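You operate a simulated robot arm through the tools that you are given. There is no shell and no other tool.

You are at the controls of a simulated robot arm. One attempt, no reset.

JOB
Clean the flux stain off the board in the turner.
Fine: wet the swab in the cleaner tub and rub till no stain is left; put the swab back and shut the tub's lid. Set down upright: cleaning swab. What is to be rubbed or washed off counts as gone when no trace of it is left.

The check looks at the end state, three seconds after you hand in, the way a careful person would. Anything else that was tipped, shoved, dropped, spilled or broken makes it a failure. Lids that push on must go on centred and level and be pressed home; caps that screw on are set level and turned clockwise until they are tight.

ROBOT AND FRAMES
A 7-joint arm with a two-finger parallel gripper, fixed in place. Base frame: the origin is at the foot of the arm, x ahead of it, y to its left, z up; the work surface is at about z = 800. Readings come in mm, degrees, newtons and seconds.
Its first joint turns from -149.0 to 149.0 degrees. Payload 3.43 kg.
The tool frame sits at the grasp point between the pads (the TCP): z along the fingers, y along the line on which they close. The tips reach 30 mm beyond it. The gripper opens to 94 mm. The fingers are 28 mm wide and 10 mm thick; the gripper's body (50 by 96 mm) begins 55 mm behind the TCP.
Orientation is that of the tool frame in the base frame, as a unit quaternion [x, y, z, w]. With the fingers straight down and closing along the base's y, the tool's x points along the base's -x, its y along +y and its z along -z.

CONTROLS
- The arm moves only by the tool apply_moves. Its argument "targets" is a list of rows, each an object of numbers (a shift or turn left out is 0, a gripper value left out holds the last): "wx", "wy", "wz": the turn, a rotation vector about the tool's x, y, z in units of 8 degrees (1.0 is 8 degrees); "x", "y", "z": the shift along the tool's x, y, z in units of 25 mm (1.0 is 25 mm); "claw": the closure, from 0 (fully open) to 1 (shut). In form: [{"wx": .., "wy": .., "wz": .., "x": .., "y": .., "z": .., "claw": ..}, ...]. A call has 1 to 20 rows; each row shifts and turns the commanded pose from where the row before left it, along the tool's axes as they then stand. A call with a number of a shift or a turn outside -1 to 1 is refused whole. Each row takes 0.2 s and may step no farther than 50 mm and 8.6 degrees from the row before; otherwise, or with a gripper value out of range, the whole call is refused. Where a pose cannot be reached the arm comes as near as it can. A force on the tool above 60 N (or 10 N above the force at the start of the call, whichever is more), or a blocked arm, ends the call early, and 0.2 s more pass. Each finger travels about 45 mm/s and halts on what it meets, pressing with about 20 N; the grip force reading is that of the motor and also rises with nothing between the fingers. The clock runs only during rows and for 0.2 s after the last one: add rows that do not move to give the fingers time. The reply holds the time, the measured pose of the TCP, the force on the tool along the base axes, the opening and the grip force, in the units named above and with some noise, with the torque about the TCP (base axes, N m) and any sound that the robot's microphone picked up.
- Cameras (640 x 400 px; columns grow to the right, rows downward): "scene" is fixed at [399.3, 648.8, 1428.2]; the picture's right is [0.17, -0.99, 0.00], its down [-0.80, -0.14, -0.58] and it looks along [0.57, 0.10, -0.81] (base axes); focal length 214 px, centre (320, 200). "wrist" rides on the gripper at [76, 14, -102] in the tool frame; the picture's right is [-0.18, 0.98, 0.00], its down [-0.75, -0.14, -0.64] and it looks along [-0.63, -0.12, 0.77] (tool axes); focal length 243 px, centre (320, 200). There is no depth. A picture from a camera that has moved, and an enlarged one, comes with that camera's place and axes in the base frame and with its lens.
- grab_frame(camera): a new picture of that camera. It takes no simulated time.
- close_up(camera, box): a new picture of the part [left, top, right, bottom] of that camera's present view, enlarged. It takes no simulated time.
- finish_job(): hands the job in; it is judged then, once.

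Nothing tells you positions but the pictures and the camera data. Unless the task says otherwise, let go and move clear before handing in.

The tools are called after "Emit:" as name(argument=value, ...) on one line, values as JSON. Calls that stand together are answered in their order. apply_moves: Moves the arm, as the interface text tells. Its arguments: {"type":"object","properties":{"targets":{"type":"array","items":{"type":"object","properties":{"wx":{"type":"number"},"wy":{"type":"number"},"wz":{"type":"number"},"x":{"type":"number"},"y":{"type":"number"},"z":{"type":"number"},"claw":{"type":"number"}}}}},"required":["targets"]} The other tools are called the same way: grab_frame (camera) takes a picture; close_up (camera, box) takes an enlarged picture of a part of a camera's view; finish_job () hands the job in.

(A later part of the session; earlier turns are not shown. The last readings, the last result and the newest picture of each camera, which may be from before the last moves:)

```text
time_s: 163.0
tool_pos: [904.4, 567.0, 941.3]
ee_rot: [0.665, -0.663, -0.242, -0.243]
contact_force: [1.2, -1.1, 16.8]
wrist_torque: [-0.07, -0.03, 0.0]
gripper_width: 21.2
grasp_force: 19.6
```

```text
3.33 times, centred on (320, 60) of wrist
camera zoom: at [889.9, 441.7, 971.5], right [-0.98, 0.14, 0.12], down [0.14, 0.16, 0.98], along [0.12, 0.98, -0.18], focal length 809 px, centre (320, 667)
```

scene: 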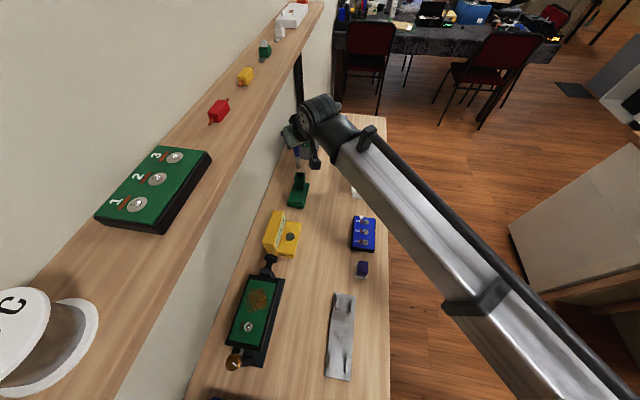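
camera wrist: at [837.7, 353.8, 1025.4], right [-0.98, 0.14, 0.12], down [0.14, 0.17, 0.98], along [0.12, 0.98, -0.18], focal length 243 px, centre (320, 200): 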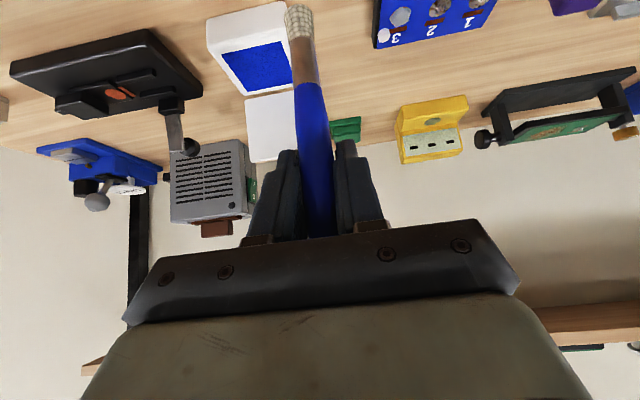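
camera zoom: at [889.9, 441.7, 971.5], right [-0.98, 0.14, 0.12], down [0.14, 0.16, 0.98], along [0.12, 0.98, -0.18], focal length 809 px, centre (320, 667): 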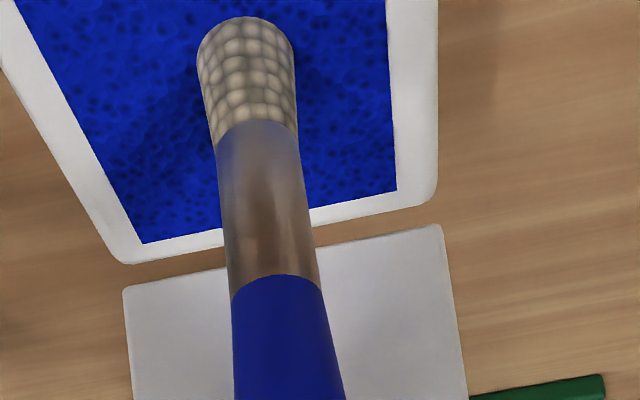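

Firm contact (17 N). Holding for 4 seconds.

Emit:
apply_moves(targets=[{}, {}, {}, {}, {}, {}, {}, {}, {}, {}, {}, {}, {}, {}, {}, {}, {}, {}, {}, {}])

Emit:
close_up(camera="wrist", box=[240, 0, 400, 120])

Emit:
close_up(camera="scene", box=[355, 165, 385, 190])

```text
time_s: 167.2
tool_pos: [905.7, 566.2, 939.3]
ee_rot: [0.665, -0.664, -0.243, -0.241]
contact_force: [0.2, 0.0, 11.9]
wrist_torque: [-0.01, 0.02, 0.0]
gripper_width: 21.1
grasp_force: 19.6
```

```text
3.33 times, centred on (320, 60) of wrist
camera zoom: at [890.0, 441.5, 970.6], right [-0.98, 0.14, 0.12], down [0.14, 0.16, 0.98], along [0.12, 0.98, -0.18], focal length 809 px, centre (320, 667)
```

zoom: 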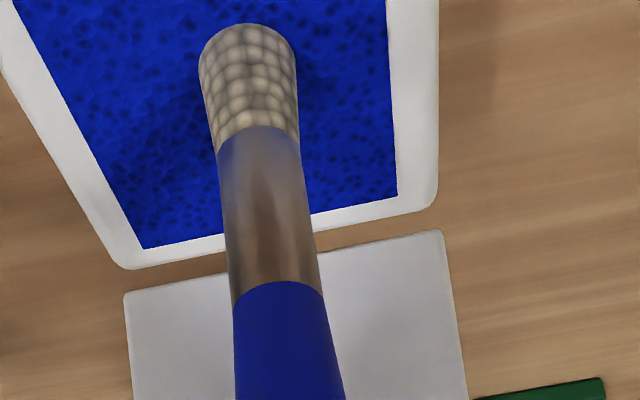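

```text
16.00 times, centred on (370, 178) of scene
camera zoom: at [399.3, 648.8, 1428.2], right [0.17, -0.99, 0.0], down [-0.8, -0.14, -0.58], along [0.57, 0.1, -0.81], focal length 3432 px, centre (-480, 560)
```

zoom: 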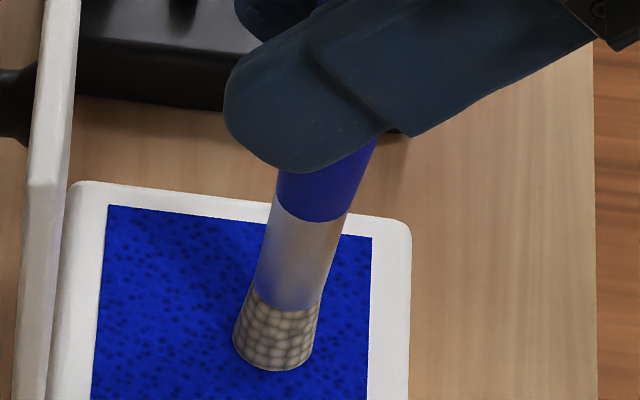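

No visible colour feedback on the tip. I'll rub it briefly on the pad too, lift, and go to the board quickly in this orientation (tool pointing +y, strokes will run along x).

Emit:
apply_moves(targets=[{"y": 0.2}, {"y": -0.2}, {"y": -0.2}, {"y": 0.2}, {"y": 0.2}, {"y": -0.2}, {"y": -0.2}, {"y": 0.2}, {"x": 0.015, "z": 0.018}, {}, {}, {"x": -0.523, "z": -0.623}, {"x": -0.523, "z": -0.623}, {"x": -0.523, "z": -0.623}])

Emit:
apply_moves(targets=[{"y": 0.958, "x": -0.424, "z": 0.356}, {"y": 0.958, "x": -0.424, "z": 0.356}, {"y": 0.958, "x": -0.424, "z": 0.356}, {"y": 0.958, "x": -0.424, "z": 0.356}, {"y": 0.958, "x": -0.424, "z": 0.356}, {"y": 0.958, "x": -0.424, "z": 0.356}, {"y": 0.958, "x": -0.424, "z": 0.356}, {"y": 0.958, "x": -0.424, "z": 0.356}, {"y": 0.958, "x": -0.424, "z": 0.356}, {"y": 0.958, "x": -0.424, "z": 0.356}, {"y": 0.958, "x": -0.424, "z": 0.356}, {"y": 0.958, "x": -0.424, "z": 0.356}, {"y": 0.958, "x": -0.424, "z": 0.356}, {"y": 0.958, "x": -0.424, "z": 0.356}, {"y": 0.958, "x": -0.424, "z": 0.356}, {"y": 0.958, "x": -0.424, "z": 0.356}, {"y": 0.958, "x": -0.424, "z": 0.356}, {"y": 0.958, "x": -0.424, "z": 0.356}, {}])

Emit:
close_up(camera="wrist", box=[200, 0, 400, 120])

```text
time_s: 170.2
tool_pos: [905.4, 565.0, 1001.2]
ee_rot: [0.664, -0.664, -0.242, -0.242]
contact_force: [-0.6, -0.4, -0.9]
wrist_torque: [-0.01, 0.01, 0.01]
gripper_width: 21.2
grasp_force: 20.0
```

```text
time_s: 174.2
tool_pos: [473.7, 816.3, 1000.3]
ee_rot: [0.664, -0.664, -0.242, -0.242]
contact_force: [-0.2, 0.9, -0.3]
wrist_torque: [-0.01, 0.01, 0.02]
gripper_width: 21.3
grasp_force: 20.2
```

```text
3.20 times, centred on (300, 60) of wrist
camera zoom: at [459.7, 691.6, 1031.0], right [-0.98, 0.14, 0.12], down [0.14, 0.17, 0.98], along [0.12, 0.98, -0.18], focal length 776 px, centre (384, 648)
```

zoom: 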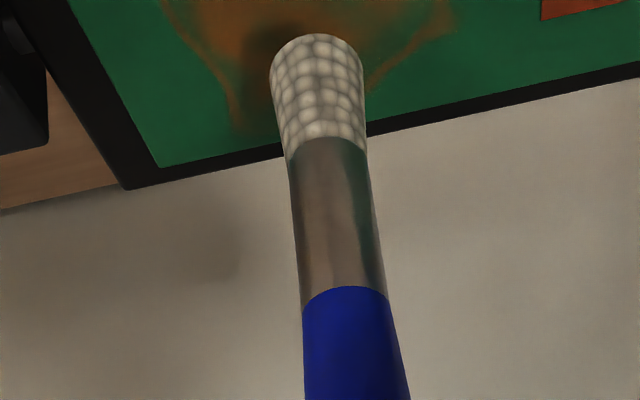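

Emit:
apply_moves(targets=[{"x": 0.1929, "z": 0.2298}, {"x": 0.1929, "z": 0.2298}, {}])

Emit:
apply_moves(targets=[{"x": 0.0386, "z": 0.046}, {"x": 0.0257, "z": 0.0306}, {}])

Emit:
close_up(camera="wrist", box=[200, 0, 400, 120])

```text
time_s: 175.0
tool_pos: [474.8, 815.7, 984.9]
ee_rot: [-0.664, 0.665, 0.241, 0.242]
contact_force: [0.1, 0.0, -1.0]
wrist_torque: [0.0, -0.05, 0.0]
gripper_width: 21.2
grasp_force: 19.8
```

```text
time_s: 175.8
tool_pos: [475.5, 815.7, 984.1]
ee_rot: [-0.664, 0.665, 0.242, 0.242]
contact_force: [0.1, 0.5, -0.7]
wrist_torque: [0.01, -0.02, -0.02]
gripper_width: 21.2
grasp_force: 19.7
```

```text
3.20 times, centred on (300, 60) of wrist
camera zoom: at [459.9, 691.0, 1013.5], right [-0.98, 0.14, 0.12], down [0.14, 0.16, 0.98], along [0.12, 0.98, -0.18], focal length 776 px, centre (384, 648)
```

zoom: 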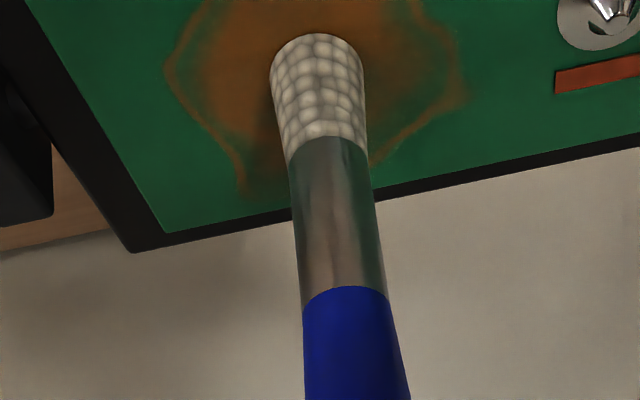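

This orientation gives a much better lit view of the stain. Continuing down to contact.

Emit:
apply_moves(targets=[{"x": 0.0386, "z": 0.046}, {}])

Emit:
apply_moves(targets=[{"x": 0.0386, "z": 0.046}, {}])

Emit:
close_up(camera="wrist", box=[200, 0, 400, 120])

```text
time_s: 176.4
tool_pos: [474.0, 815.9, 982.1]
ee_rot: [-0.664, 0.665, 0.241, 0.241]
contact_force: [0.1, 0.2, -0.5]
wrist_torque: [-0.02, 0.03, 0.02]
gripper_width: 21.2
grasp_force: 20.3
```

```text
time_s: 177.0
tool_pos: [474.4, 816.3, 979.7]
ee_rot: [0.665, -0.664, -0.242, -0.242]
contact_force: [0.1, -0.3, 0.3]
wrist_torque: [-0.03, 0.04, -0.01]
gripper_width: 21.5
grasp_force: 20.0
```

```text
3.20 times, centred on (300, 60) of wrist
camera zoom: at [459.8, 690.8, 1010.4], right [-0.98, 0.14, 0.12], down [0.14, 0.16, 0.98], along [0.12, 0.98, -0.18], focal length 776 px, centre (384, 648)
```

zoom: 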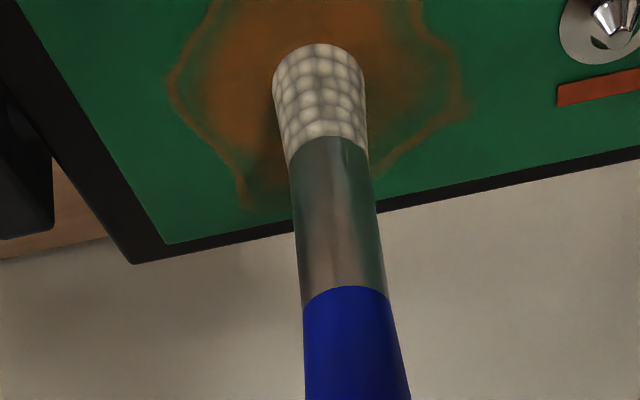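

Interesting: the foam tip visibly sinks about 2–3 mm into contact before any force registers, so it's soft and I've been over-pressing. I'll rub at this light contact and watch.

Emit:
apply_moves(targets=[{"y": 0.4}, {"y": 0.4}, {"y": -0.4}, {"y": -0.4}, {"y": -0.4}, {"y": -0.4}, {"y": 0.4}, {"y": 0.4}, {"y": 0.4}, {"y": 0.4}, {"y": -0.4}, {"y": -0.4}, {"y": -0.4}, {"y": -0.4}, {"y": 0.4}, {"y": 0.4}, {}])

Emit:
close_up(camera="wrist", box=[200, 0, 400, 120])

```text
time_s: 180.6
tool_pos: [474.6, 813.9, 981.1]
ee_rot: [-0.664, 0.665, 0.241, 0.241]
contact_force: [0.2, 0.6, -0.4]
wrist_torque: [-0.02, -0.01, -0.01]
gripper_width: 21.2
grasp_force: 20.0
```

```text
3.20 times, centred on (300, 60) of wrist
camera zoom: at [459.7, 690.0, 1010.3], right [-0.98, 0.14, 0.12], down [0.14, 0.17, 0.98], along [0.12, 0.98, -0.18], focal length 776 px, centre (384, 648)
```

zoom: 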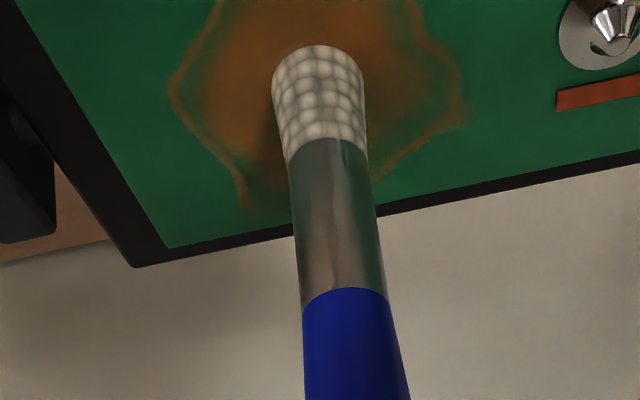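

No change at zero force. I'll press to a moderate force here and rub again, comparing in this same well-lit view.

Emit:
apply_moves(targets=[{"x": 0.0386, "z": 0.046}, {"x": 0.0257, "z": 0.0306}, {}])

Emit:
apply_moves(targets=[{"x": 0.0257, "z": 0.0306}, {}])

Emit:
close_up(camera="wrist", box=[200, 0, 400, 120])

```text
time_s: 181.4
tool_pos: [474.0, 815.6, 979.3]
ee_rot: [-0.664, 0.664, 0.242, 0.244]
contact_force: [-0.1, 0.1, 18.6]
wrist_torque: [0.04, 0.01, -0.01]
gripper_width: 21.6
grasp_force: 20.1
```

```text
time_s: 182.0
tool_pos: [474.8, 814.1, 976.8]
ee_rot: [-0.665, 0.665, 0.241, 0.242]
contact_force: [-0.1, 0.0, 19.0]
wrist_torque: [0.04, -0.01, 0.01]
gripper_width: 21.3
grasp_force: 19.9
```

```text
3.20 times, centred on (300, 60) of wrist
camera zoom: at [459.8, 689.9, 1007.3], right [-0.98, 0.14, 0.12], down [0.14, 0.16, 0.98], along [0.12, 0.98, -0.18], focal length 776 px, centre (384, 648)
```

zoom: 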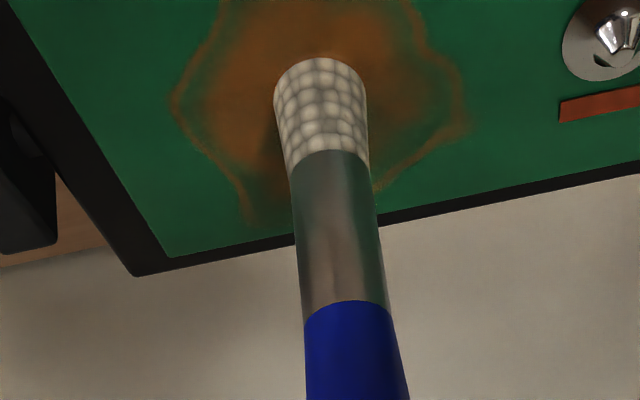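

Emit:
apply_moves(targets=[{"y": 0.4, "x": 0.0026, "z": 0.0031}, {"y": 0.4, "x": 0.0026, "z": 0.0031}, {"y": -0.4, "x": 0.0026, "z": 0.0031}, {"y": -0.4, "x": 0.0026, "z": 0.0031}, {"y": -0.4, "x": 0.0026, "z": 0.0031}, {"y": -0.4, "x": 0.0026, "z": 0.0031}, {"y": 0.4, "x": 0.0026, "z": 0.0031}, {"y": 0.4, "x": 0.0026, "z": 0.0031}, {"y": 0.4, "x": 0.0026, "z": 0.0031}, {"y": 0.4, "x": 0.0026, "z": 0.0031}, {"y": -0.4, "x": 0.0026, "z": 0.0031}, {"y": -0.4, "x": 0.0026, "z": 0.0031}, {"y": -0.4, "x": 0.0026, "z": 0.0031}, {"y": -0.4, "x": 0.0026, "z": 0.0031}, {"y": 0.4, "x": 0.0026, "z": 0.0031}, {"y": 0.4, "x": 0.0026, "z": 0.0031}, {}])

Emit:
close_up(camera="wrist", box=[200, 0, 400, 120])

```text
time_s: 185.6
tool_pos: [476.1, 814.4, 974.2]
ee_rot: [-0.664, 0.665, 0.241, 0.242]
contact_force: [0.2, 0.8, 0.0]
wrist_torque: [0.04, 0.0, 0.01]
gripper_width: 21.3
grasp_force: 20.1
```

```text
3.20 times, centred on (300, 60) of wrist
camera zoom: at [460.6, 689.8, 1004.3], right [-0.98, 0.14, 0.12], down [0.14, 0.17, 0.98], along [0.12, 0.98, -0.18], focal length 776 px, centre (384, 648)
```

zoom: 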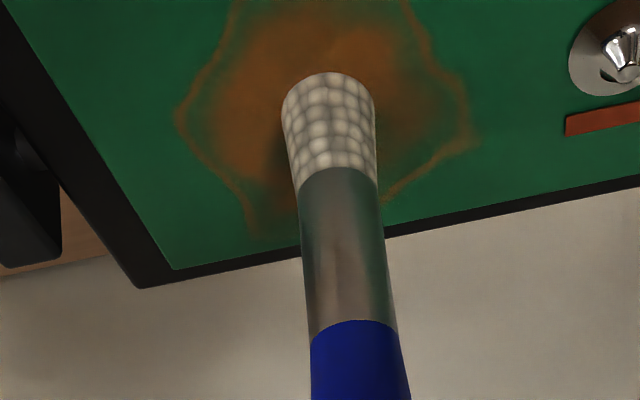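

Still no effect. I notice there are more objects on the bench at its near end (x < 350), which the scene view cuts off; I'll look there, since another tub could be hiding.

Emit:
close_up(camera="scene", box=[100, 398, 420, 400])

Emit:
close_up(camera="scene", box=[160, 396, 320, 400])

Emit:
close_up(camera="scene", box=[280, 396, 440, 400])

```text
2.00 times, centred on (260, 399) of scene
camera zoom: at [399.3, 648.8, 1428.2], right [0.17, -0.99, 0.0], down [-0.8, -0.14, -0.58], along [0.57, 0.1, -0.81], focal length 429 px, centre (440, -198)
```

zoom: 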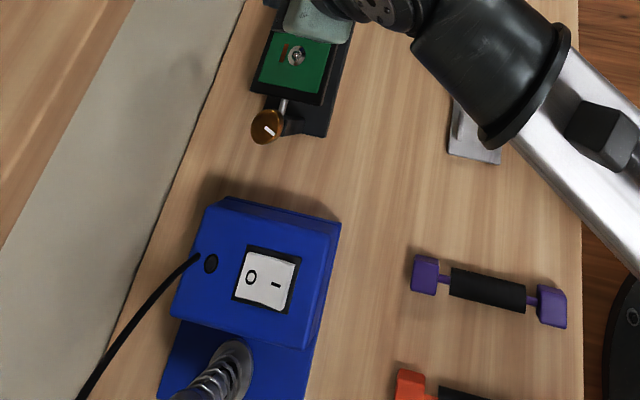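

```text
4.00 times, centred on (240, 398) of scene
camera zoom: at [399.3, 648.8, 1428.2], right [0.17, -0.99, 0.0], down [-0.8, -0.14, -0.58], along [0.57, 0.1, -0.81], focal length 858 px, centre (640, -592)
```

zoom: 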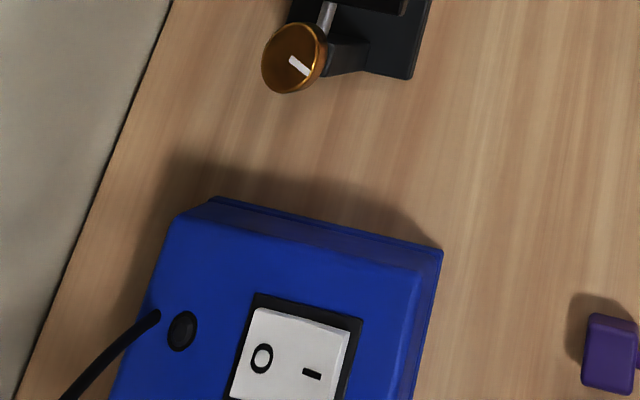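

```text
4.00 times, centred on (360, 398) of scene
camera zoom: at [399.3, 648.8, 1428.2], right [0.17, -0.99, 0.0], down [-0.8, -0.14, -0.58], along [0.57, 0.1, -0.81], focal length 858 px, centre (160, -592)
```

zoom: 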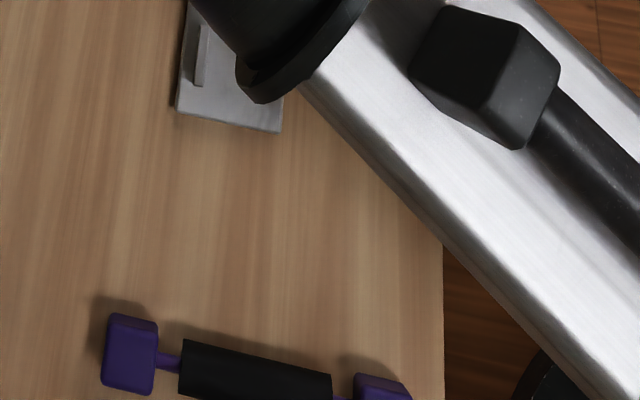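

Emit:
close_up(camera="scene", box=[0, 398, 640, 400])

Emit:
close_up(camera="scene", box=[100, 399, 500, 400])

```text
1.00 times, centred on (320, 399) of scene (not enlarged: the box is as wide or as high as the picture)
camera zoom: at [399.3, 648.8, 1428.2], right [0.17, -0.99, 0.0], down [-0.8, -0.14, -0.58], along [0.57, 0.1, -0.81], focal length 214 px, centre (320, 1)
```

zoom: 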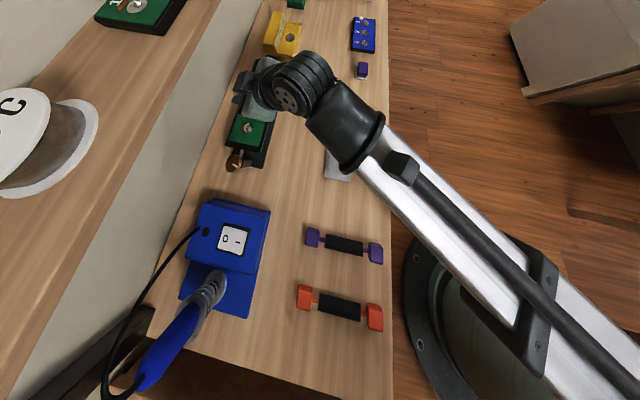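

```text
1.60 times, centred on (300, 400) of scene
camera zoom: at [399.3, 648.8, 1428.2], right [0.17, -0.99, 0.0], down [-0.8, -0.14, -0.58], along [0.57, 0.1, -0.81], focal length 343 px, centre (352, -119)
```

zoom: 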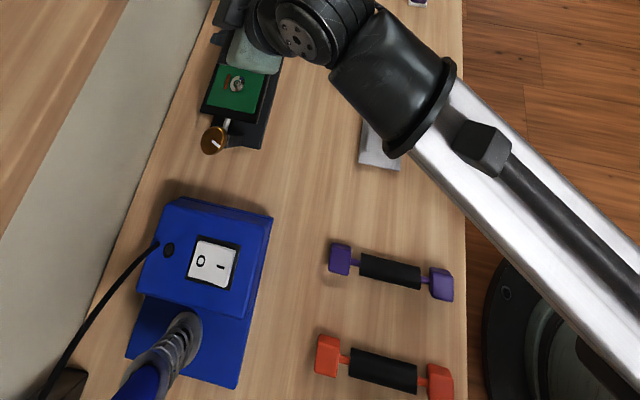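

The rest of the bench has no other tub, so the white box is right. Maybe each spot just needs longer rubbing; I'll do a decisive test with many short strokes on one spot with steady pressure.

Emit:
apply_moves(targets=[{"x": 0.0386, "z": 0.046}, {"y": 0.16, "x": 0.0026, "z": 0.0031}, {"y": -0.16, "x": 0.0026, "z": 0.0031}, {"y": -0.16, "x": 0.0026, "z": 0.0031}, {"y": 0.16, "x": 0.0026, "z": 0.0031}, {"y": 0.16, "x": 0.0026, "z": 0.0031}, {"y": -0.16, "x": 0.0026, "z": 0.0031}, {"y": -0.16, "x": 0.0026, "z": 0.0031}, {"y": 0.16, "x": 0.0026, "z": 0.0031}, {"y": 0.16, "x": 0.0026, "z": 0.0031}, {"y": -0.16, "x": 0.0026, "z": 0.0031}, {"y": -0.16, "x": 0.0026, "z": 0.0031}, {"y": 0.16, "x": 0.0026, "z": 0.0031}, {"y": 0.16, "x": 0.0026, "z": 0.0031}, {"y": -0.16, "x": 0.0026, "z": 0.0031}, {"y": -0.16, "x": 0.0026, "z": 0.0031}, {"y": 0.16, "x": 0.0026, "z": 0.0031}, {"y": 0.16, "x": 0.0026, "z": 0.0031}, {"y": -0.16, "x": 0.0026, "z": 0.0031}])

Emit:
apply_moves(targets=[{"x": 0.02, "z": 0.0238}, {"y": 0.16, "x": 0.0026, "z": 0.0031}, {"y": -0.16, "x": 0.0026, "z": 0.0031}, {"y": -0.16, "x": 0.0026, "z": 0.0031}, {"y": 0.16, "x": 0.0026, "z": 0.0031}, {"y": 0.16, "x": 0.0026, "z": 0.0031}, {"y": -0.16, "x": 0.0026, "z": 0.0031}, {"y": -0.16, "x": 0.0026, "z": 0.0031}, {"y": 0.16, "x": 0.0026, "z": 0.0031}, {"y": 0.16, "x": 0.0026, "z": 0.0031}, {"y": -0.16, "x": 0.0026, "z": 0.0031}, {"y": -0.16, "x": 0.0026, "z": 0.0031}, {"y": 0.16, "x": 0.0026, "z": 0.0031}, {"y": 0.16, "x": 0.0026, "z": 0.0031}, {"y": -0.16, "x": 0.0026, "z": 0.0031}, {"y": -0.16, "x": 0.0026, "z": 0.0031}, {"y": 0.16, "x": 0.0026, "z": 0.0031}, {"y": 0.16, "x": 0.0026, "z": 0.0031}, {"y": -0.16, "x": 0.0026, "z": 0.0031}])

Emit:
close_up(camera="wrist", box=[200, 0, 400, 120])

```text
time_s: 189.6
tool_pos: [474.3, 815.2, 969.5]
ee_rot: [0.665, -0.664, -0.242, -0.242]
contact_force: [-1.2, 0.0, 1.5]
wrist_torque: [0.03, 0.03, 0.01]
gripper_width: 21.3
grasp_force: 19.9
```

```text
time_s: 193.6
tool_pos: [474.6, 813.4, 967.6]
ee_rot: [0.665, -0.664, -0.242, -0.241]
contact_force: [0.6, 0.2, -0.9]
wrist_torque: [-0.03, -0.02, -0.02]
gripper_width: 21.4
grasp_force: 20.1
```

```text
3.20 times, centred on (300, 60) of wrist
camera zoom: at [460.1, 689.3, 997.6], right [-0.98, 0.14, 0.12], down [0.14, 0.17, 0.98], along [0.12, 0.98, -0.18], focal length 776 px, centre (384, 648)
```

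zoom: 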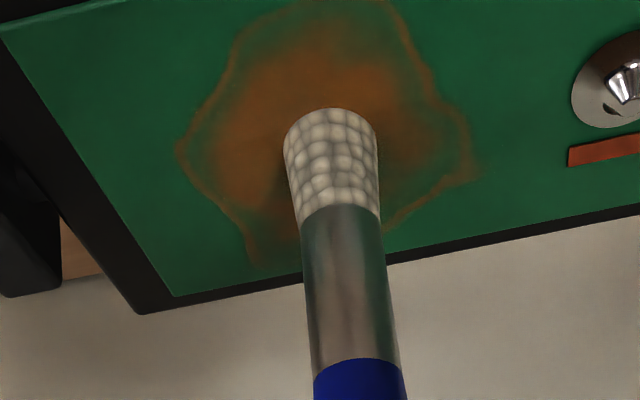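

The swab slides up in the grip during strokes, so real rubbing force was probably near zero. I'll test with a strong continuous downward feed so the pressure stays near the 19 N slip limit while rubbing one spot.

Emit:
apply_moves(targets=[{"x": 0.0514, "z": 0.0613}, {"y": 0.32, "x": 0.0077, "z": 0.0092}, {"y": -0.32, "x": 0.0077, "z": 0.0092}, {"y": 0.32, "x": 0.0077, "z": 0.0092}, {"y": -0.32, "x": 0.0077, "z": 0.0092}, {"y": 0.32, "x": 0.0077, "z": 0.0092}, {"y": -0.32, "x": 0.0077, "z": 0.0092}, {"y": 0.32, "x": 0.0077, "z": 0.0092}, {"y": -0.32, "x": 0.0077, "z": 0.0092}, {"y": 0.32, "x": 0.0077, "z": 0.0092}, {"y": -0.32, "x": 0.0077, "z": 0.0092}, {"y": 0.32, "x": 0.0077, "z": 0.0092}, {"y": -0.32, "x": 0.0077, "z": 0.0092}, {"y": 0.32, "x": 0.0077, "z": 0.0092}, {"y": -0.32, "x": 0.0077, "z": 0.0092}, {"y": 0.32, "x": 0.0077, "z": 0.0092}, {"y": -0.32, "x": 0.0077, "z": 0.0092}])

Emit:
close_up(camera="wrist", box=[200, 0, 400, 120])

```text
time_s: 197.2
tool_pos: [474.6, 813.8, 960.4]
ee_rot: [0.665, -0.664, -0.242, -0.242]
contact_force: [-1.4, 0.9, 4.3]
wrist_torque: [0.02, 0.08, 0.01]
gripper_width: 21.3
grasp_force: 20.4
```

```text
3.20 times, centred on (300, 60) of wrist
camera zoom: at [459.5, 688.7, 990.9], right [-0.98, 0.14, 0.12], down [0.14, 0.16, 0.98], along [0.12, 0.98, -0.18], focal length 776 px, centre (384, 648)
```

zoom: 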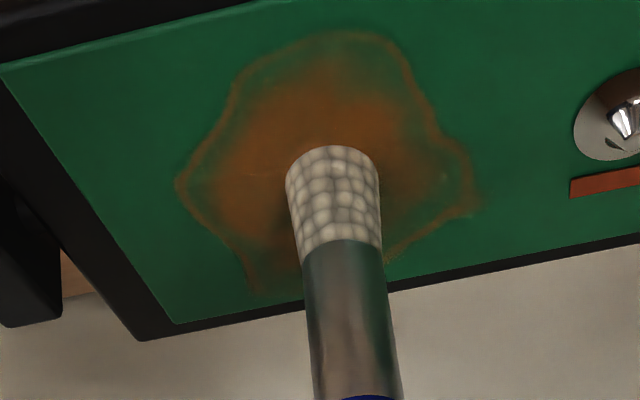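

Emit:
close_up(camera="wrist", box=[250, 5, 360, 75])

Emit:
close_up(camera="wrist", box=[255, 35, 305, 70])

Emit:
close_up(camera="wrist", box=[310, 35, 360, 70])

```text
5.71 times, centred on (305, 40) of wrist
camera zoom: at [459.5, 688.7, 990.9], right [-0.98, 0.14, 0.12], down [0.14, 0.16, 0.98], along [0.12, 0.98, -0.18], focal length 1386 px, centre (406, 1114)
```

zoom: 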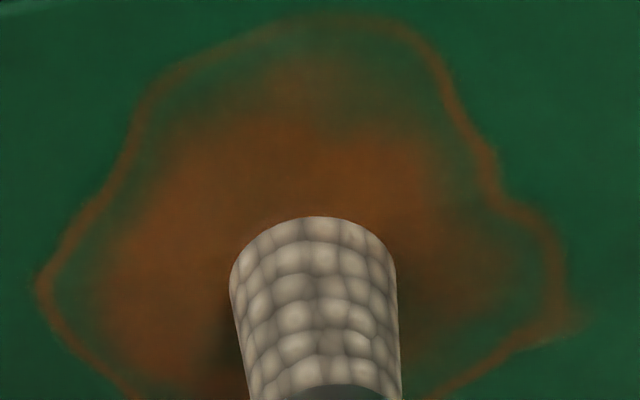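

```text
11.43 times, centred on (280, 52) of wrist
camera zoom: at [459.5, 688.7, 990.9], right [-0.98, 0.14, 0.12], down [0.14, 0.16, 0.98], along [0.12, 0.98, -0.18], focal length 2773 px, centre (777, 1886)
```

zoom: 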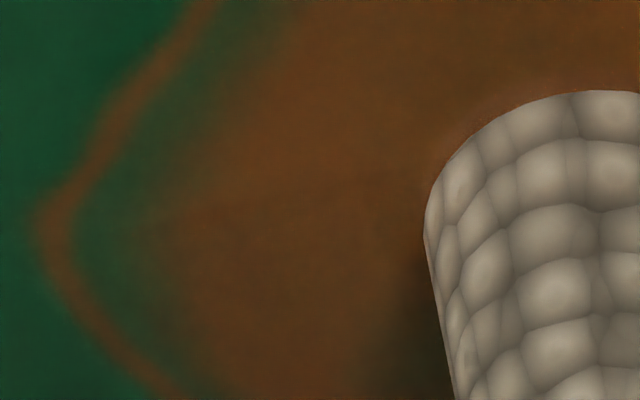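

```text
11.43 times, centred on (335, 52) of wrist
camera zoom: at [459.5, 688.7, 990.9], right [-0.98, 0.14, 0.12], down [0.14, 0.16, 0.98], along [0.12, 0.98, -0.18], focal length 2773 px, centre (149, 1886)
```

zoom: 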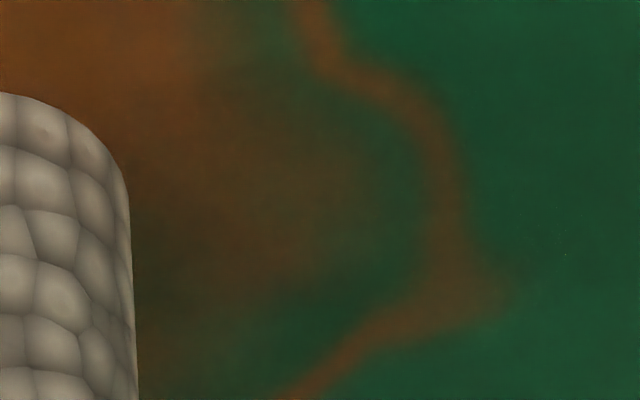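

The texture under the tip is unchanged. Before rethinking, I'll do one heavy session (longer strokes, steady feed) and then compare at this exact pose, in case removal is just slow.

Emit:
apply_moves(targets=[{"x": 0.0257, "z": 0.0306}, {"y": 0.6, "x": 0.0051, "z": 0.0061}, {"y": -0.6, "x": 0.0051, "z": 0.0061}, {"y": -0.6, "x": 0.0051, "z": 0.0061}, {"y": 0.6, "x": 0.0051, "z": 0.0061}, {"y": 0.6, "x": 0.0051, "z": 0.0061}, {"y": -0.6, "x": 0.0051, "z": 0.0061}, {"y": -0.6, "x": 0.0051, "z": 0.0061}, {"y": 0.6, "x": 0.0051, "z": 0.0061}, {"y": 0.6, "x": 0.0051, "z": 0.0061}, {"y": -0.6, "x": 0.0051, "z": 0.0061}, {"y": -0.6, "x": 0.0051, "z": 0.0061}, {"y": 0.6, "x": 0.0051, "z": 0.0061}, {"y": 0.6, "x": 0.0051, "z": 0.0061}, {"y": -0.6, "x": 0.0051, "z": 0.0061}, {"y": -0.6, "x": 0.0051, "z": 0.0061}, {"y": 0.6, "x": 0.0051, "z": 0.0061}])

Emit:
apply_moves(targets=[{"x": 0.0257, "z": 0.0306}, {"y": 0.6, "x": 0.0051, "z": 0.0061}, {"y": -0.6, "x": 0.0051, "z": 0.0061}, {"y": -0.6, "x": 0.0051, "z": 0.0061}, {"y": 0.6, "x": 0.0051, "z": 0.0061}, {"y": 0.6, "x": 0.0051, "z": 0.0061}, {"y": -0.6, "x": 0.0051, "z": 0.0061}, {"y": -0.6, "x": 0.0051, "z": 0.0061}, {"y": 0.6, "x": 0.0051, "z": 0.0061}, {"y": 0.6, "x": 0.0051, "z": 0.0061}, {"y": -0.6, "x": 0.0051, "z": 0.0061}, {"y": -0.6, "x": 0.0051, "z": 0.0061}, {"y": 0.6, "x": 0.0051, "z": 0.0061}, {"y": 0.6, "x": 0.0051, "z": 0.0061}, {"y": -0.6, "x": 0.0051, "z": 0.0061}, {"y": -0.6, "x": 0.0051, "z": 0.0061}, {"y": 0.6, "x": 0.0051, "z": 0.0061}])

Emit:
close_up(camera="wrist", box=[250, 5, 360, 75])

Emit:
close_up(camera="wrist", box=[200, 0, 400, 120])

```text
time_s: 200.8
tool_pos: [473.7, 814.2, 956.8]
ee_rot: [-0.664, 0.665, 0.241, 0.243]
contact_force: [1.7, -0.2, 5.7]
wrist_torque: [0.01, -0.07, 0.0]
gripper_width: 21.2
grasp_force: 20.5
```

```text
time_s: 204.4
tool_pos: [477.0, 815.1, 952.1]
ee_rot: [-0.664, 0.665, 0.242, 0.242]
contact_force: [1.7, -0.6, 3.7]
wrist_torque: [-0.02, -0.06, -0.01]
gripper_width: 21.4
grasp_force: 19.8
```

```text
5.71 times, centred on (305, 40) of wrist
camera zoom: at [461.5, 690.6, 982.4], right [-0.98, 0.14, 0.12], down [0.14, 0.16, 0.98], along [0.12, 0.98, -0.18], focal length 1386 px, centre (406, 1114)
```

zoom: 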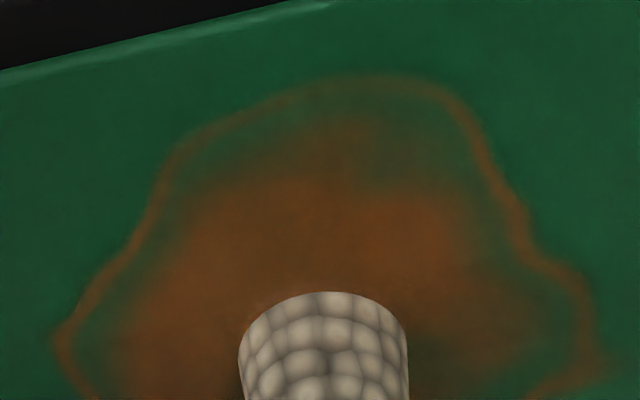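

```text
3.20 times, centred on (300, 60) of wrist
camera zoom: at [461.5, 690.6, 982.4], right [-0.98, 0.14, 0.12], down [0.14, 0.16, 0.98], along [0.12, 0.98, -0.18], focal length 776 px, centre (384, 648)
```

zoom: 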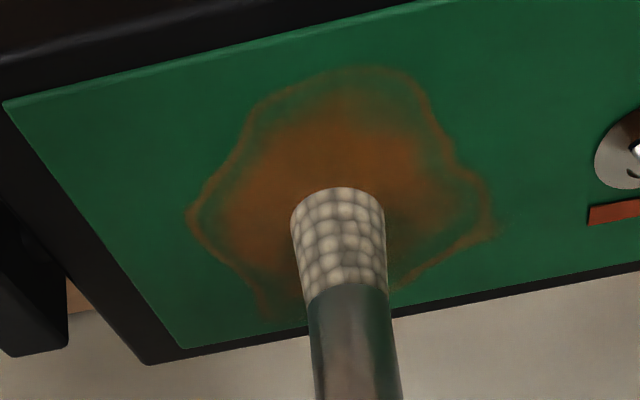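

No change even with sustained force, so the swab behaves as dry. One idea left before changing approach: the cleaner may evaporate within seconds, and I was always 7–10 s late. I'll go back, dip again, and make a fast transfer.

Emit:
apply_moves(targets=[{"x": -0.386, "z": -0.46}, {"x": -0.386, "z": -0.46}, {"y": -0.958, "x": 0.424, "z": -0.356}, {"y": -0.958, "x": 0.424, "z": -0.356}, {"y": -0.958, "x": 0.424, "z": -0.356}, {"y": -0.958, "x": 0.424, "z": -0.356}, {"y": -0.958, "x": 0.424, "z": -0.356}, {"y": -0.958, "x": 0.424, "z": -0.356}, {"y": -0.958, "x": 0.424, "z": -0.356}, {"y": -0.958, "x": 0.424, "z": -0.356}, {"y": -0.958, "x": 0.424, "z": -0.356}, {"y": -0.958, "x": 0.424, "z": -0.356}, {"y": -0.958, "x": 0.424, "z": -0.356}, {"y": -0.958, "x": 0.424, "z": -0.356}, {"y": -0.958, "x": 0.424, "z": -0.356}, {"y": -0.958, "x": 0.424, "z": -0.356}, {"y": -0.958, "x": 0.424, "z": -0.356}, {"y": -0.958, "x": 0.424, "z": -0.356}, {"y": -0.958, "x": 0.424, "z": -0.356}, {"y": -0.958, "x": 0.424, "z": -0.356}])

Emit:
close_up(camera="scene", box=[345, 150, 405, 210])

Emit:
close_up(camera="wrist", box=[200, 0, 400, 150])

Emit:
close_up(camera="scene", box=[240, 280, 276, 316])

```text
time_s: 208.6
tool_pos: [903.8, 567.5, 983.3]
ee_rot: [0.665, -0.664, -0.242, -0.241]
contact_force: [-0.4, -0.8, -0.1]
wrist_torque: [-0.03, 0.02, -0.02]
gripper_width: 21.2
grasp_force: 20.0
```

```text
6.67 times, centred on (375, 180) of scene
camera zoom: at [399.3, 648.8, 1428.2], right [0.17, -0.99, 0.0], down [-0.8, -0.14, -0.58], along [0.57, 0.1, -0.81], focal length 1430 px, centre (-47, 333)
```

zoom: 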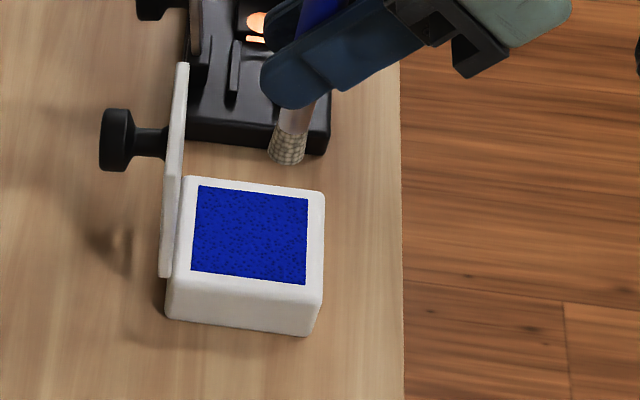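

```text
2.67 times, centred on (300, 75) of wrist
camera zoom: at [890.1, 442.6, 1012.9], right [-0.98, 0.14, 0.12], down [0.14, 0.17, 0.98], along [0.12, 0.98, -0.18], focal length 647 px, centre (373, 533)
```

zoom: 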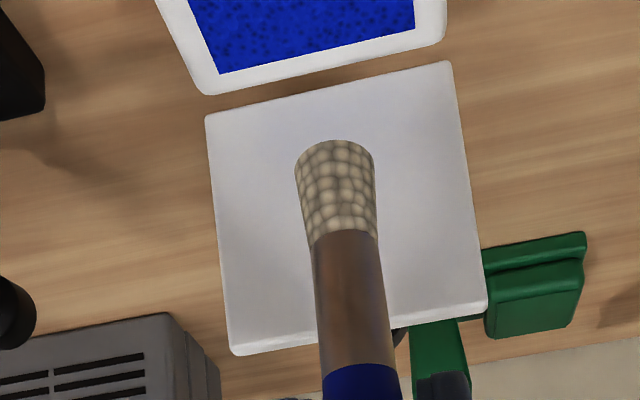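

```text
11.11 times, centred on (258, 298) of scene
camera zoom: at [399.3, 648.8, 1428.2], right [0.17, -0.99, 0.0], down [-0.8, -0.14, -0.58], along [0.57, 0.1, -0.81], focal length 2383 px, centre (1009, -889)
```

zoom: 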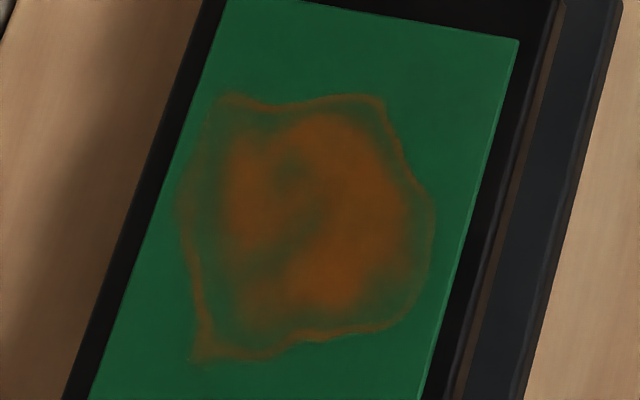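

The stain is identical. Now the quick-transfer test: lower onto the pad first.

Emit:
apply_moves(targets=[{"x": 0.4308, "z": 0.5132}, {"x": 0.4308, "z": 0.5132}, {"x": 0.4308, "z": 0.5132}, {"x": 0.4308, "z": 0.5132}, {}])

Emit:
apply_moves(targets=[{"x": 0.0386, "z": 0.046}, {}])

Emit:
apply_moves(targets=[{"x": 0.0386, "z": 0.046}, {}])

Emit:
apply_moves(targets=[{"x": 0.0257, "z": 0.0306}, {}])

```text
time_s: 209.8
tool_pos: [904.6, 565.2, 913.6]
ee_rot: [0.665, -0.664, -0.242, -0.242]
contact_force: [0.7, 0.4, 0.1]
wrist_torque: [0.02, 0.0, -0.01]
gripper_width: 21.4
grasp_force: 20.1
```

```text
time_s: 210.4
tool_pos: [904.9, 564.7, 915.1]
ee_rot: [0.665, -0.664, -0.242, -0.241]
contact_force: [0.0, 0.1, -0.1]
wrist_torque: [-0.01, -0.03, 0.0]
gripper_width: 21.3
grasp_force: 20.3
```

```text
time_s: 211.0
tool_pos: [905.3, 566.9, 912.2]
ee_rot: [-0.664, 0.665, 0.242, 0.242]
contact_force: [-0.7, 0.9, 0.1]
wrist_torque: [0.04, 0.0, 0.0]
gripper_width: 21.4
grasp_force: 19.9
```

```text
time_s: 211.6
tool_pos: [905.4, 566.7, 911.0]
ee_rot: [0.665, -0.664, -0.242, -0.242]
contact_force: [0.0, 0.1, 0.3]
wrist_torque: [0.02, 0.0, 0.02]
gripper_width: 21.3
grasp_force: 19.7
```

Emit:
apply_moves(targets=[{"x": 0.0257, "z": 0.0306}, {}])

Emit:
apply_moves(targets=[{"x": 0.0257, "z": 0.0306}, {}])

Emit:
close_up(camera="wrist", box=[200, 0, 400, 150])

Emit:
close_up(camera="scene", box=[355, 168, 385, 193])

```text
time_s: 212.2
tool_pos: [906.3, 566.2, 912.1]
ee_rot: [0.664, -0.664, -0.242, -0.243]
contact_force: [0.9, -0.6, 7.3]
wrist_torque: [-0.11, -0.03, 0.05]
gripper_width: 21.2
grasp_force: 19.7
```

```text
time_s: 212.8
tool_pos: [905.4, 567.5, 911.3]
ee_rot: [-0.664, 0.665, 0.242, 0.243]
contact_force: [0.5, -1.2, 18.7]
wrist_torque: [-0.07, 0.0, -0.04]
gripper_width: 21.2
grasp_force: 19.5
```

```text
2.67 times, centred on (300, 75) of wrist
camera zoom: at [889.7, 442.3, 940.8], right [-0.98, 0.14, 0.12], down [0.14, 0.16, 0.98], along [0.12, 0.98, -0.18], focal length 647 px, centre (373, 533)
```

zoom: 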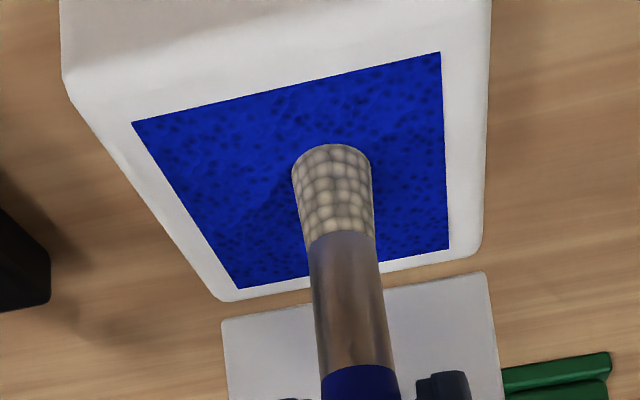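

```text
16.00 times, centred on (370, 180) of scene
camera zoom: at [399.3, 648.8, 1428.2], right [0.17, -0.99, 0.0], down [-0.8, -0.14, -0.58], along [0.57, 0.1, -0.81], focal length 3432 px, centre (-480, 512)
```

zoom: 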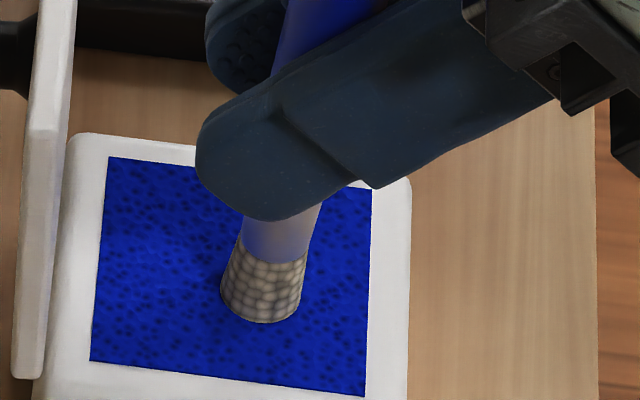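

Pressed firmly on the pad. Now a fast transfer (about 4 s) straight into contact on the board, immediately followed by strokes.

Emit:
apply_moves(targets=[{"x": -0.5144, "z": -0.6128}, {"x": -0.9384, "y": 0.958, "z": -0.2568}, {"x": -0.5526, "y": 0.958, "z": 0.2028}, {"x": -0.5526, "y": 0.958, "z": 0.2028}, {"x": -0.5526, "y": 0.958, "z": 0.2028}, {"x": -0.5526, "y": 0.958, "z": 0.2028}, {"x": -0.424, "y": 0.958, "z": 0.356}, {"x": -0.424, "y": 0.958, "z": 0.356}, {"x": -0.424, "y": 0.958, "z": 0.356}, {"x": -0.424, "y": 0.958, "z": 0.356}, {"x": -0.424, "y": 0.958, "z": 0.356}, {"x": -0.424, "y": 0.958, "z": 0.356}, {"x": -0.424, "y": 0.958, "z": 0.356}, {"x": -0.424, "y": 0.958, "z": 0.356}, {"x": -0.424, "y": 0.958, "z": 0.356}, {"x": -0.3, "y": 0.958, "z": 0.504}, {"x": -0.3, "y": 0.958, "z": 0.504}, {"x": -0.3, "y": 0.958, "z": 0.504}, {"x": -0.3, "y": 0.958, "z": 0.504}])

Emit:
apply_moves(targets=[{"y": 0.6, "x": 0.0077, "z": 0.0092}, {"y": -0.6, "x": 0.0051, "z": 0.0061}, {"y": -0.6, "x": 0.0051, "z": 0.0061}, {"y": 0.6, "x": 0.0051, "z": 0.0061}, {"y": 0.6, "x": 0.0051, "z": 0.0061}, {"y": -0.6, "x": 0.0051, "z": 0.0061}, {"y": -0.6, "x": 0.0051, "z": 0.0061}, {"y": 0.6, "x": 0.0051, "z": 0.0061}])

Emit:
close_up(camera="wrist", box=[200, 0, 400, 120])

```text
time_s: 216.8
tool_pos: [475.5, 813.9, 951.5]
ee_rot: [-0.663, 0.664, 0.243, 0.244]
contact_force: [4.3, -1.7, 19.2]
wrist_torque: [-0.06, -0.2, -0.04]
gripper_width: 21.8
grasp_force: 20.3
```

```text
time_s: 218.6
tool_pos: [473.9, 815.1, 947.4]
ee_rot: [0.665, -0.665, -0.241, -0.242]
contact_force: [2.1, 0.2, 9.7]
wrist_torque: [0.03, -0.12, 0.01]
gripper_width: 21.2
grasp_force: 19.8
```

```text
3.20 times, centred on (300, 60) of wrist
camera zoom: at [460.4, 690.5, 977.0], right [-0.98, 0.14, 0.12], down [0.14, 0.16, 0.98], along [0.12, 0.98, -0.18], focal length 776 px, centre (384, 648)
```

zoom: 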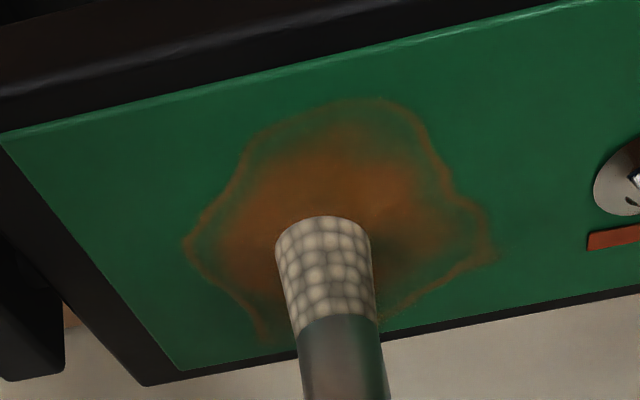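

Emit:
close_up(camera="wrist", box=[250, 20, 360, 90])

```text
5.71 times, centred on (305, 55) of wrist
camera zoom: at [460.4, 690.5, 977.0], right [-0.98, 0.14, 0.12], down [0.14, 0.16, 0.98], along [0.12, 0.98, -0.18], focal length 1386 px, centre (406, 1029)
```

zoom: 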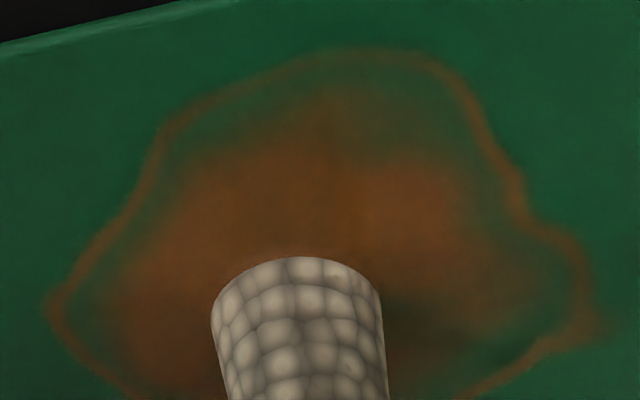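

Still nothing, with about 19 N only 4 s after dipping. I now doubt that this tool is the swab: the purple-handled block with the white porous pad may be the "cleaning swab". I'll put the blue tool back in its holder first, then inspect the purple one.

Emit:
apply_moves(targets=[{"x": -0.5144, "z": -0.6128}, {"x": -0.5144, "z": -0.6128}, {"y": -0.971, "x": 0.379, "z": -0.49}, {"y": -0.971, "x": 0.379, "z": -0.49}, {"y": -0.971, "x": 0.379, "z": -0.49}, {"y": -0.971, "x": 0.379, "z": -0.49}, {"y": -0.971, "x": 0.379, "z": -0.49}, {"y": -0.971, "x": 0.379, "z": -0.49}, {"y": -0.971, "x": 0.379, "z": -0.49}, {"wx": 0.643, "wz": 0.766}, {"wx": 0.643, "wz": 0.766}, {"wx": 0.643, "wz": 0.766}, {"wx": 0.643, "wz": 0.766}, {"wx": 0.643, "wz": 0.766}, {"wx": 0.643, "wz": 0.766}, {}])

Emit:
close_up(camera="scene", box=[350, 255, 375, 285])

Emit:
grab_frame(camera="wrist")

```text
time_s: 222.0
tool_pos: [646.1, 711.1, 1011.3]
ee_rot: [-0.336, 0.877, 0.123, 0.32]
contact_force: [0.2, -0.1, -0.2]
wrist_torque: [-0.04, 0.02, 0.02]
gripper_width: 21.2
grasp_force: 20.0
```

```text
13.33 times, centred on (362, 270) of scene
camera zoom: at [399.3, 648.8, 1428.2], right [0.17, -0.99, 0.0], down [-0.8, -0.14, -0.58], along [0.57, 0.1, -0.81], focal length 2860 px, centre (-247, -733)
```

zoom: 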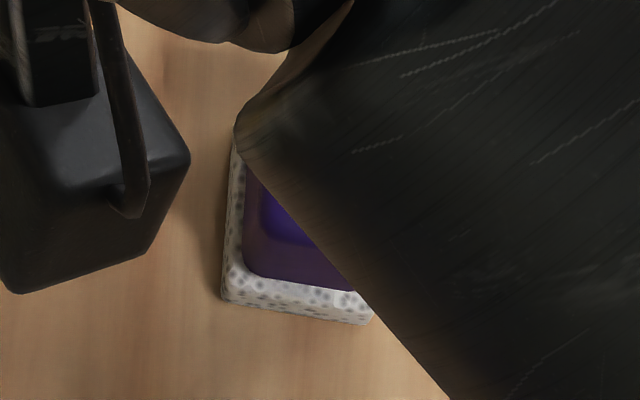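

```text
taken
camera wrist: at [542.2, 637.2, 1040.7], right [-0.55, 0.83, 0.12], down [0.22, 0.01, 0.98], along [0.81, 0.56, -0.18], focal length 243 px, centre (320, 200)
```

wrist: 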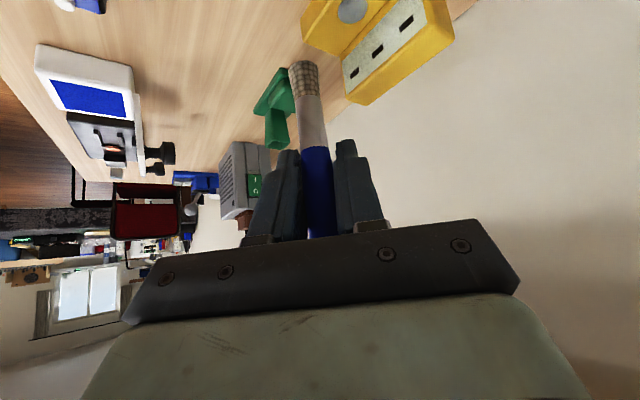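

Emit:
apply_moves(targets=[{"x": -0.76, "y": -0.35, "z": 0.583}, {"x": -0.76, "y": -0.35, "z": 0.583}, {"x": -0.76, "y": -0.35, "z": 0.583}, {"x": -0.76, "y": -0.35, "z": 0.583}, {"x": -0.76, "y": -0.35, "z": 0.583}, {"x": -0.76, "y": -0.35, "z": 0.583}, {"x": -0.76, "y": -0.35, "z": 0.583}, {"x": -0.76, "y": -0.35, "z": 0.583}, {"x": -0.76, "y": -0.35, "z": 0.583}, {"x": -0.76, "y": -0.35, "z": 0.583}, {}, {}])

Emit:
close_up(camera="wrist", box=[240, 0, 400, 120])

Emit:
close_up(camera="scene", box=[265, 130, 335, 210])

Emit:
close_up(camera="scene", box=[350, 255, 375, 285])

```text
time_s: 224.6
tool_pos: [881.8, 805.8, 1018.7]
ee_rot: [-0.337, 0.877, 0.123, 0.319]
contact_force: [0.2, 0.5, -0.3]
wrist_torque: [0.03, 0.0, -0.01]
gripper_width: 21.3
grasp_force: 19.7
```

```text
3.33 times, centred on (320, 60) of wrist
camera zoom: at [780.1, 732.7, 1048.6], right [-0.55, 0.82, 0.12], down [0.22, 0.01, 0.98], along [0.8, 0.57, -0.18], focal length 809 px, centre (320, 667)
```

zoom: 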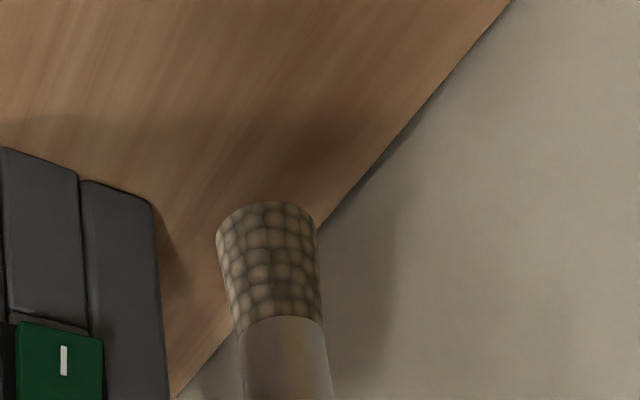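

```text
5.00 times, centred on (300, 170) of scene
camera zoom: at [399.3, 648.8, 1428.2], right [0.17, -0.99, 0.0], down [-0.8, -0.14, -0.58], along [0.57, 0.1, -0.81], focal length 1072 px, centre (420, 350)
```

zoom: 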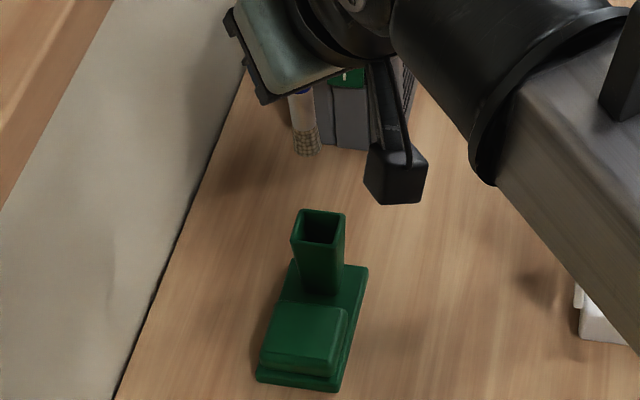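

```text
13.33 times, centred on (362, 270) of scene
camera zoom: at [399.3, 648.8, 1428.2], right [0.17, -0.99, 0.0], down [-0.8, -0.14, -0.58], along [0.57, 0.1, -0.81], focal length 2860 px, centre (-247, -733)
```

zoom: 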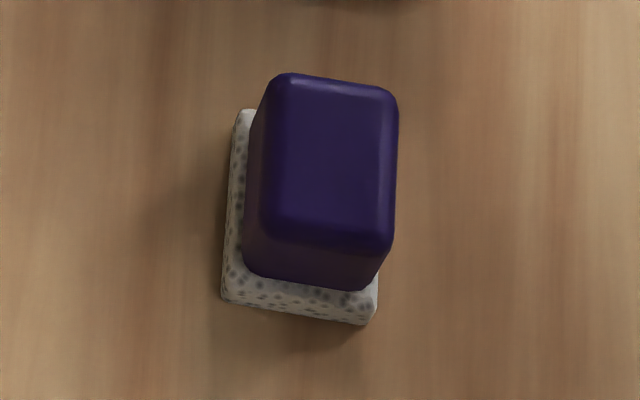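

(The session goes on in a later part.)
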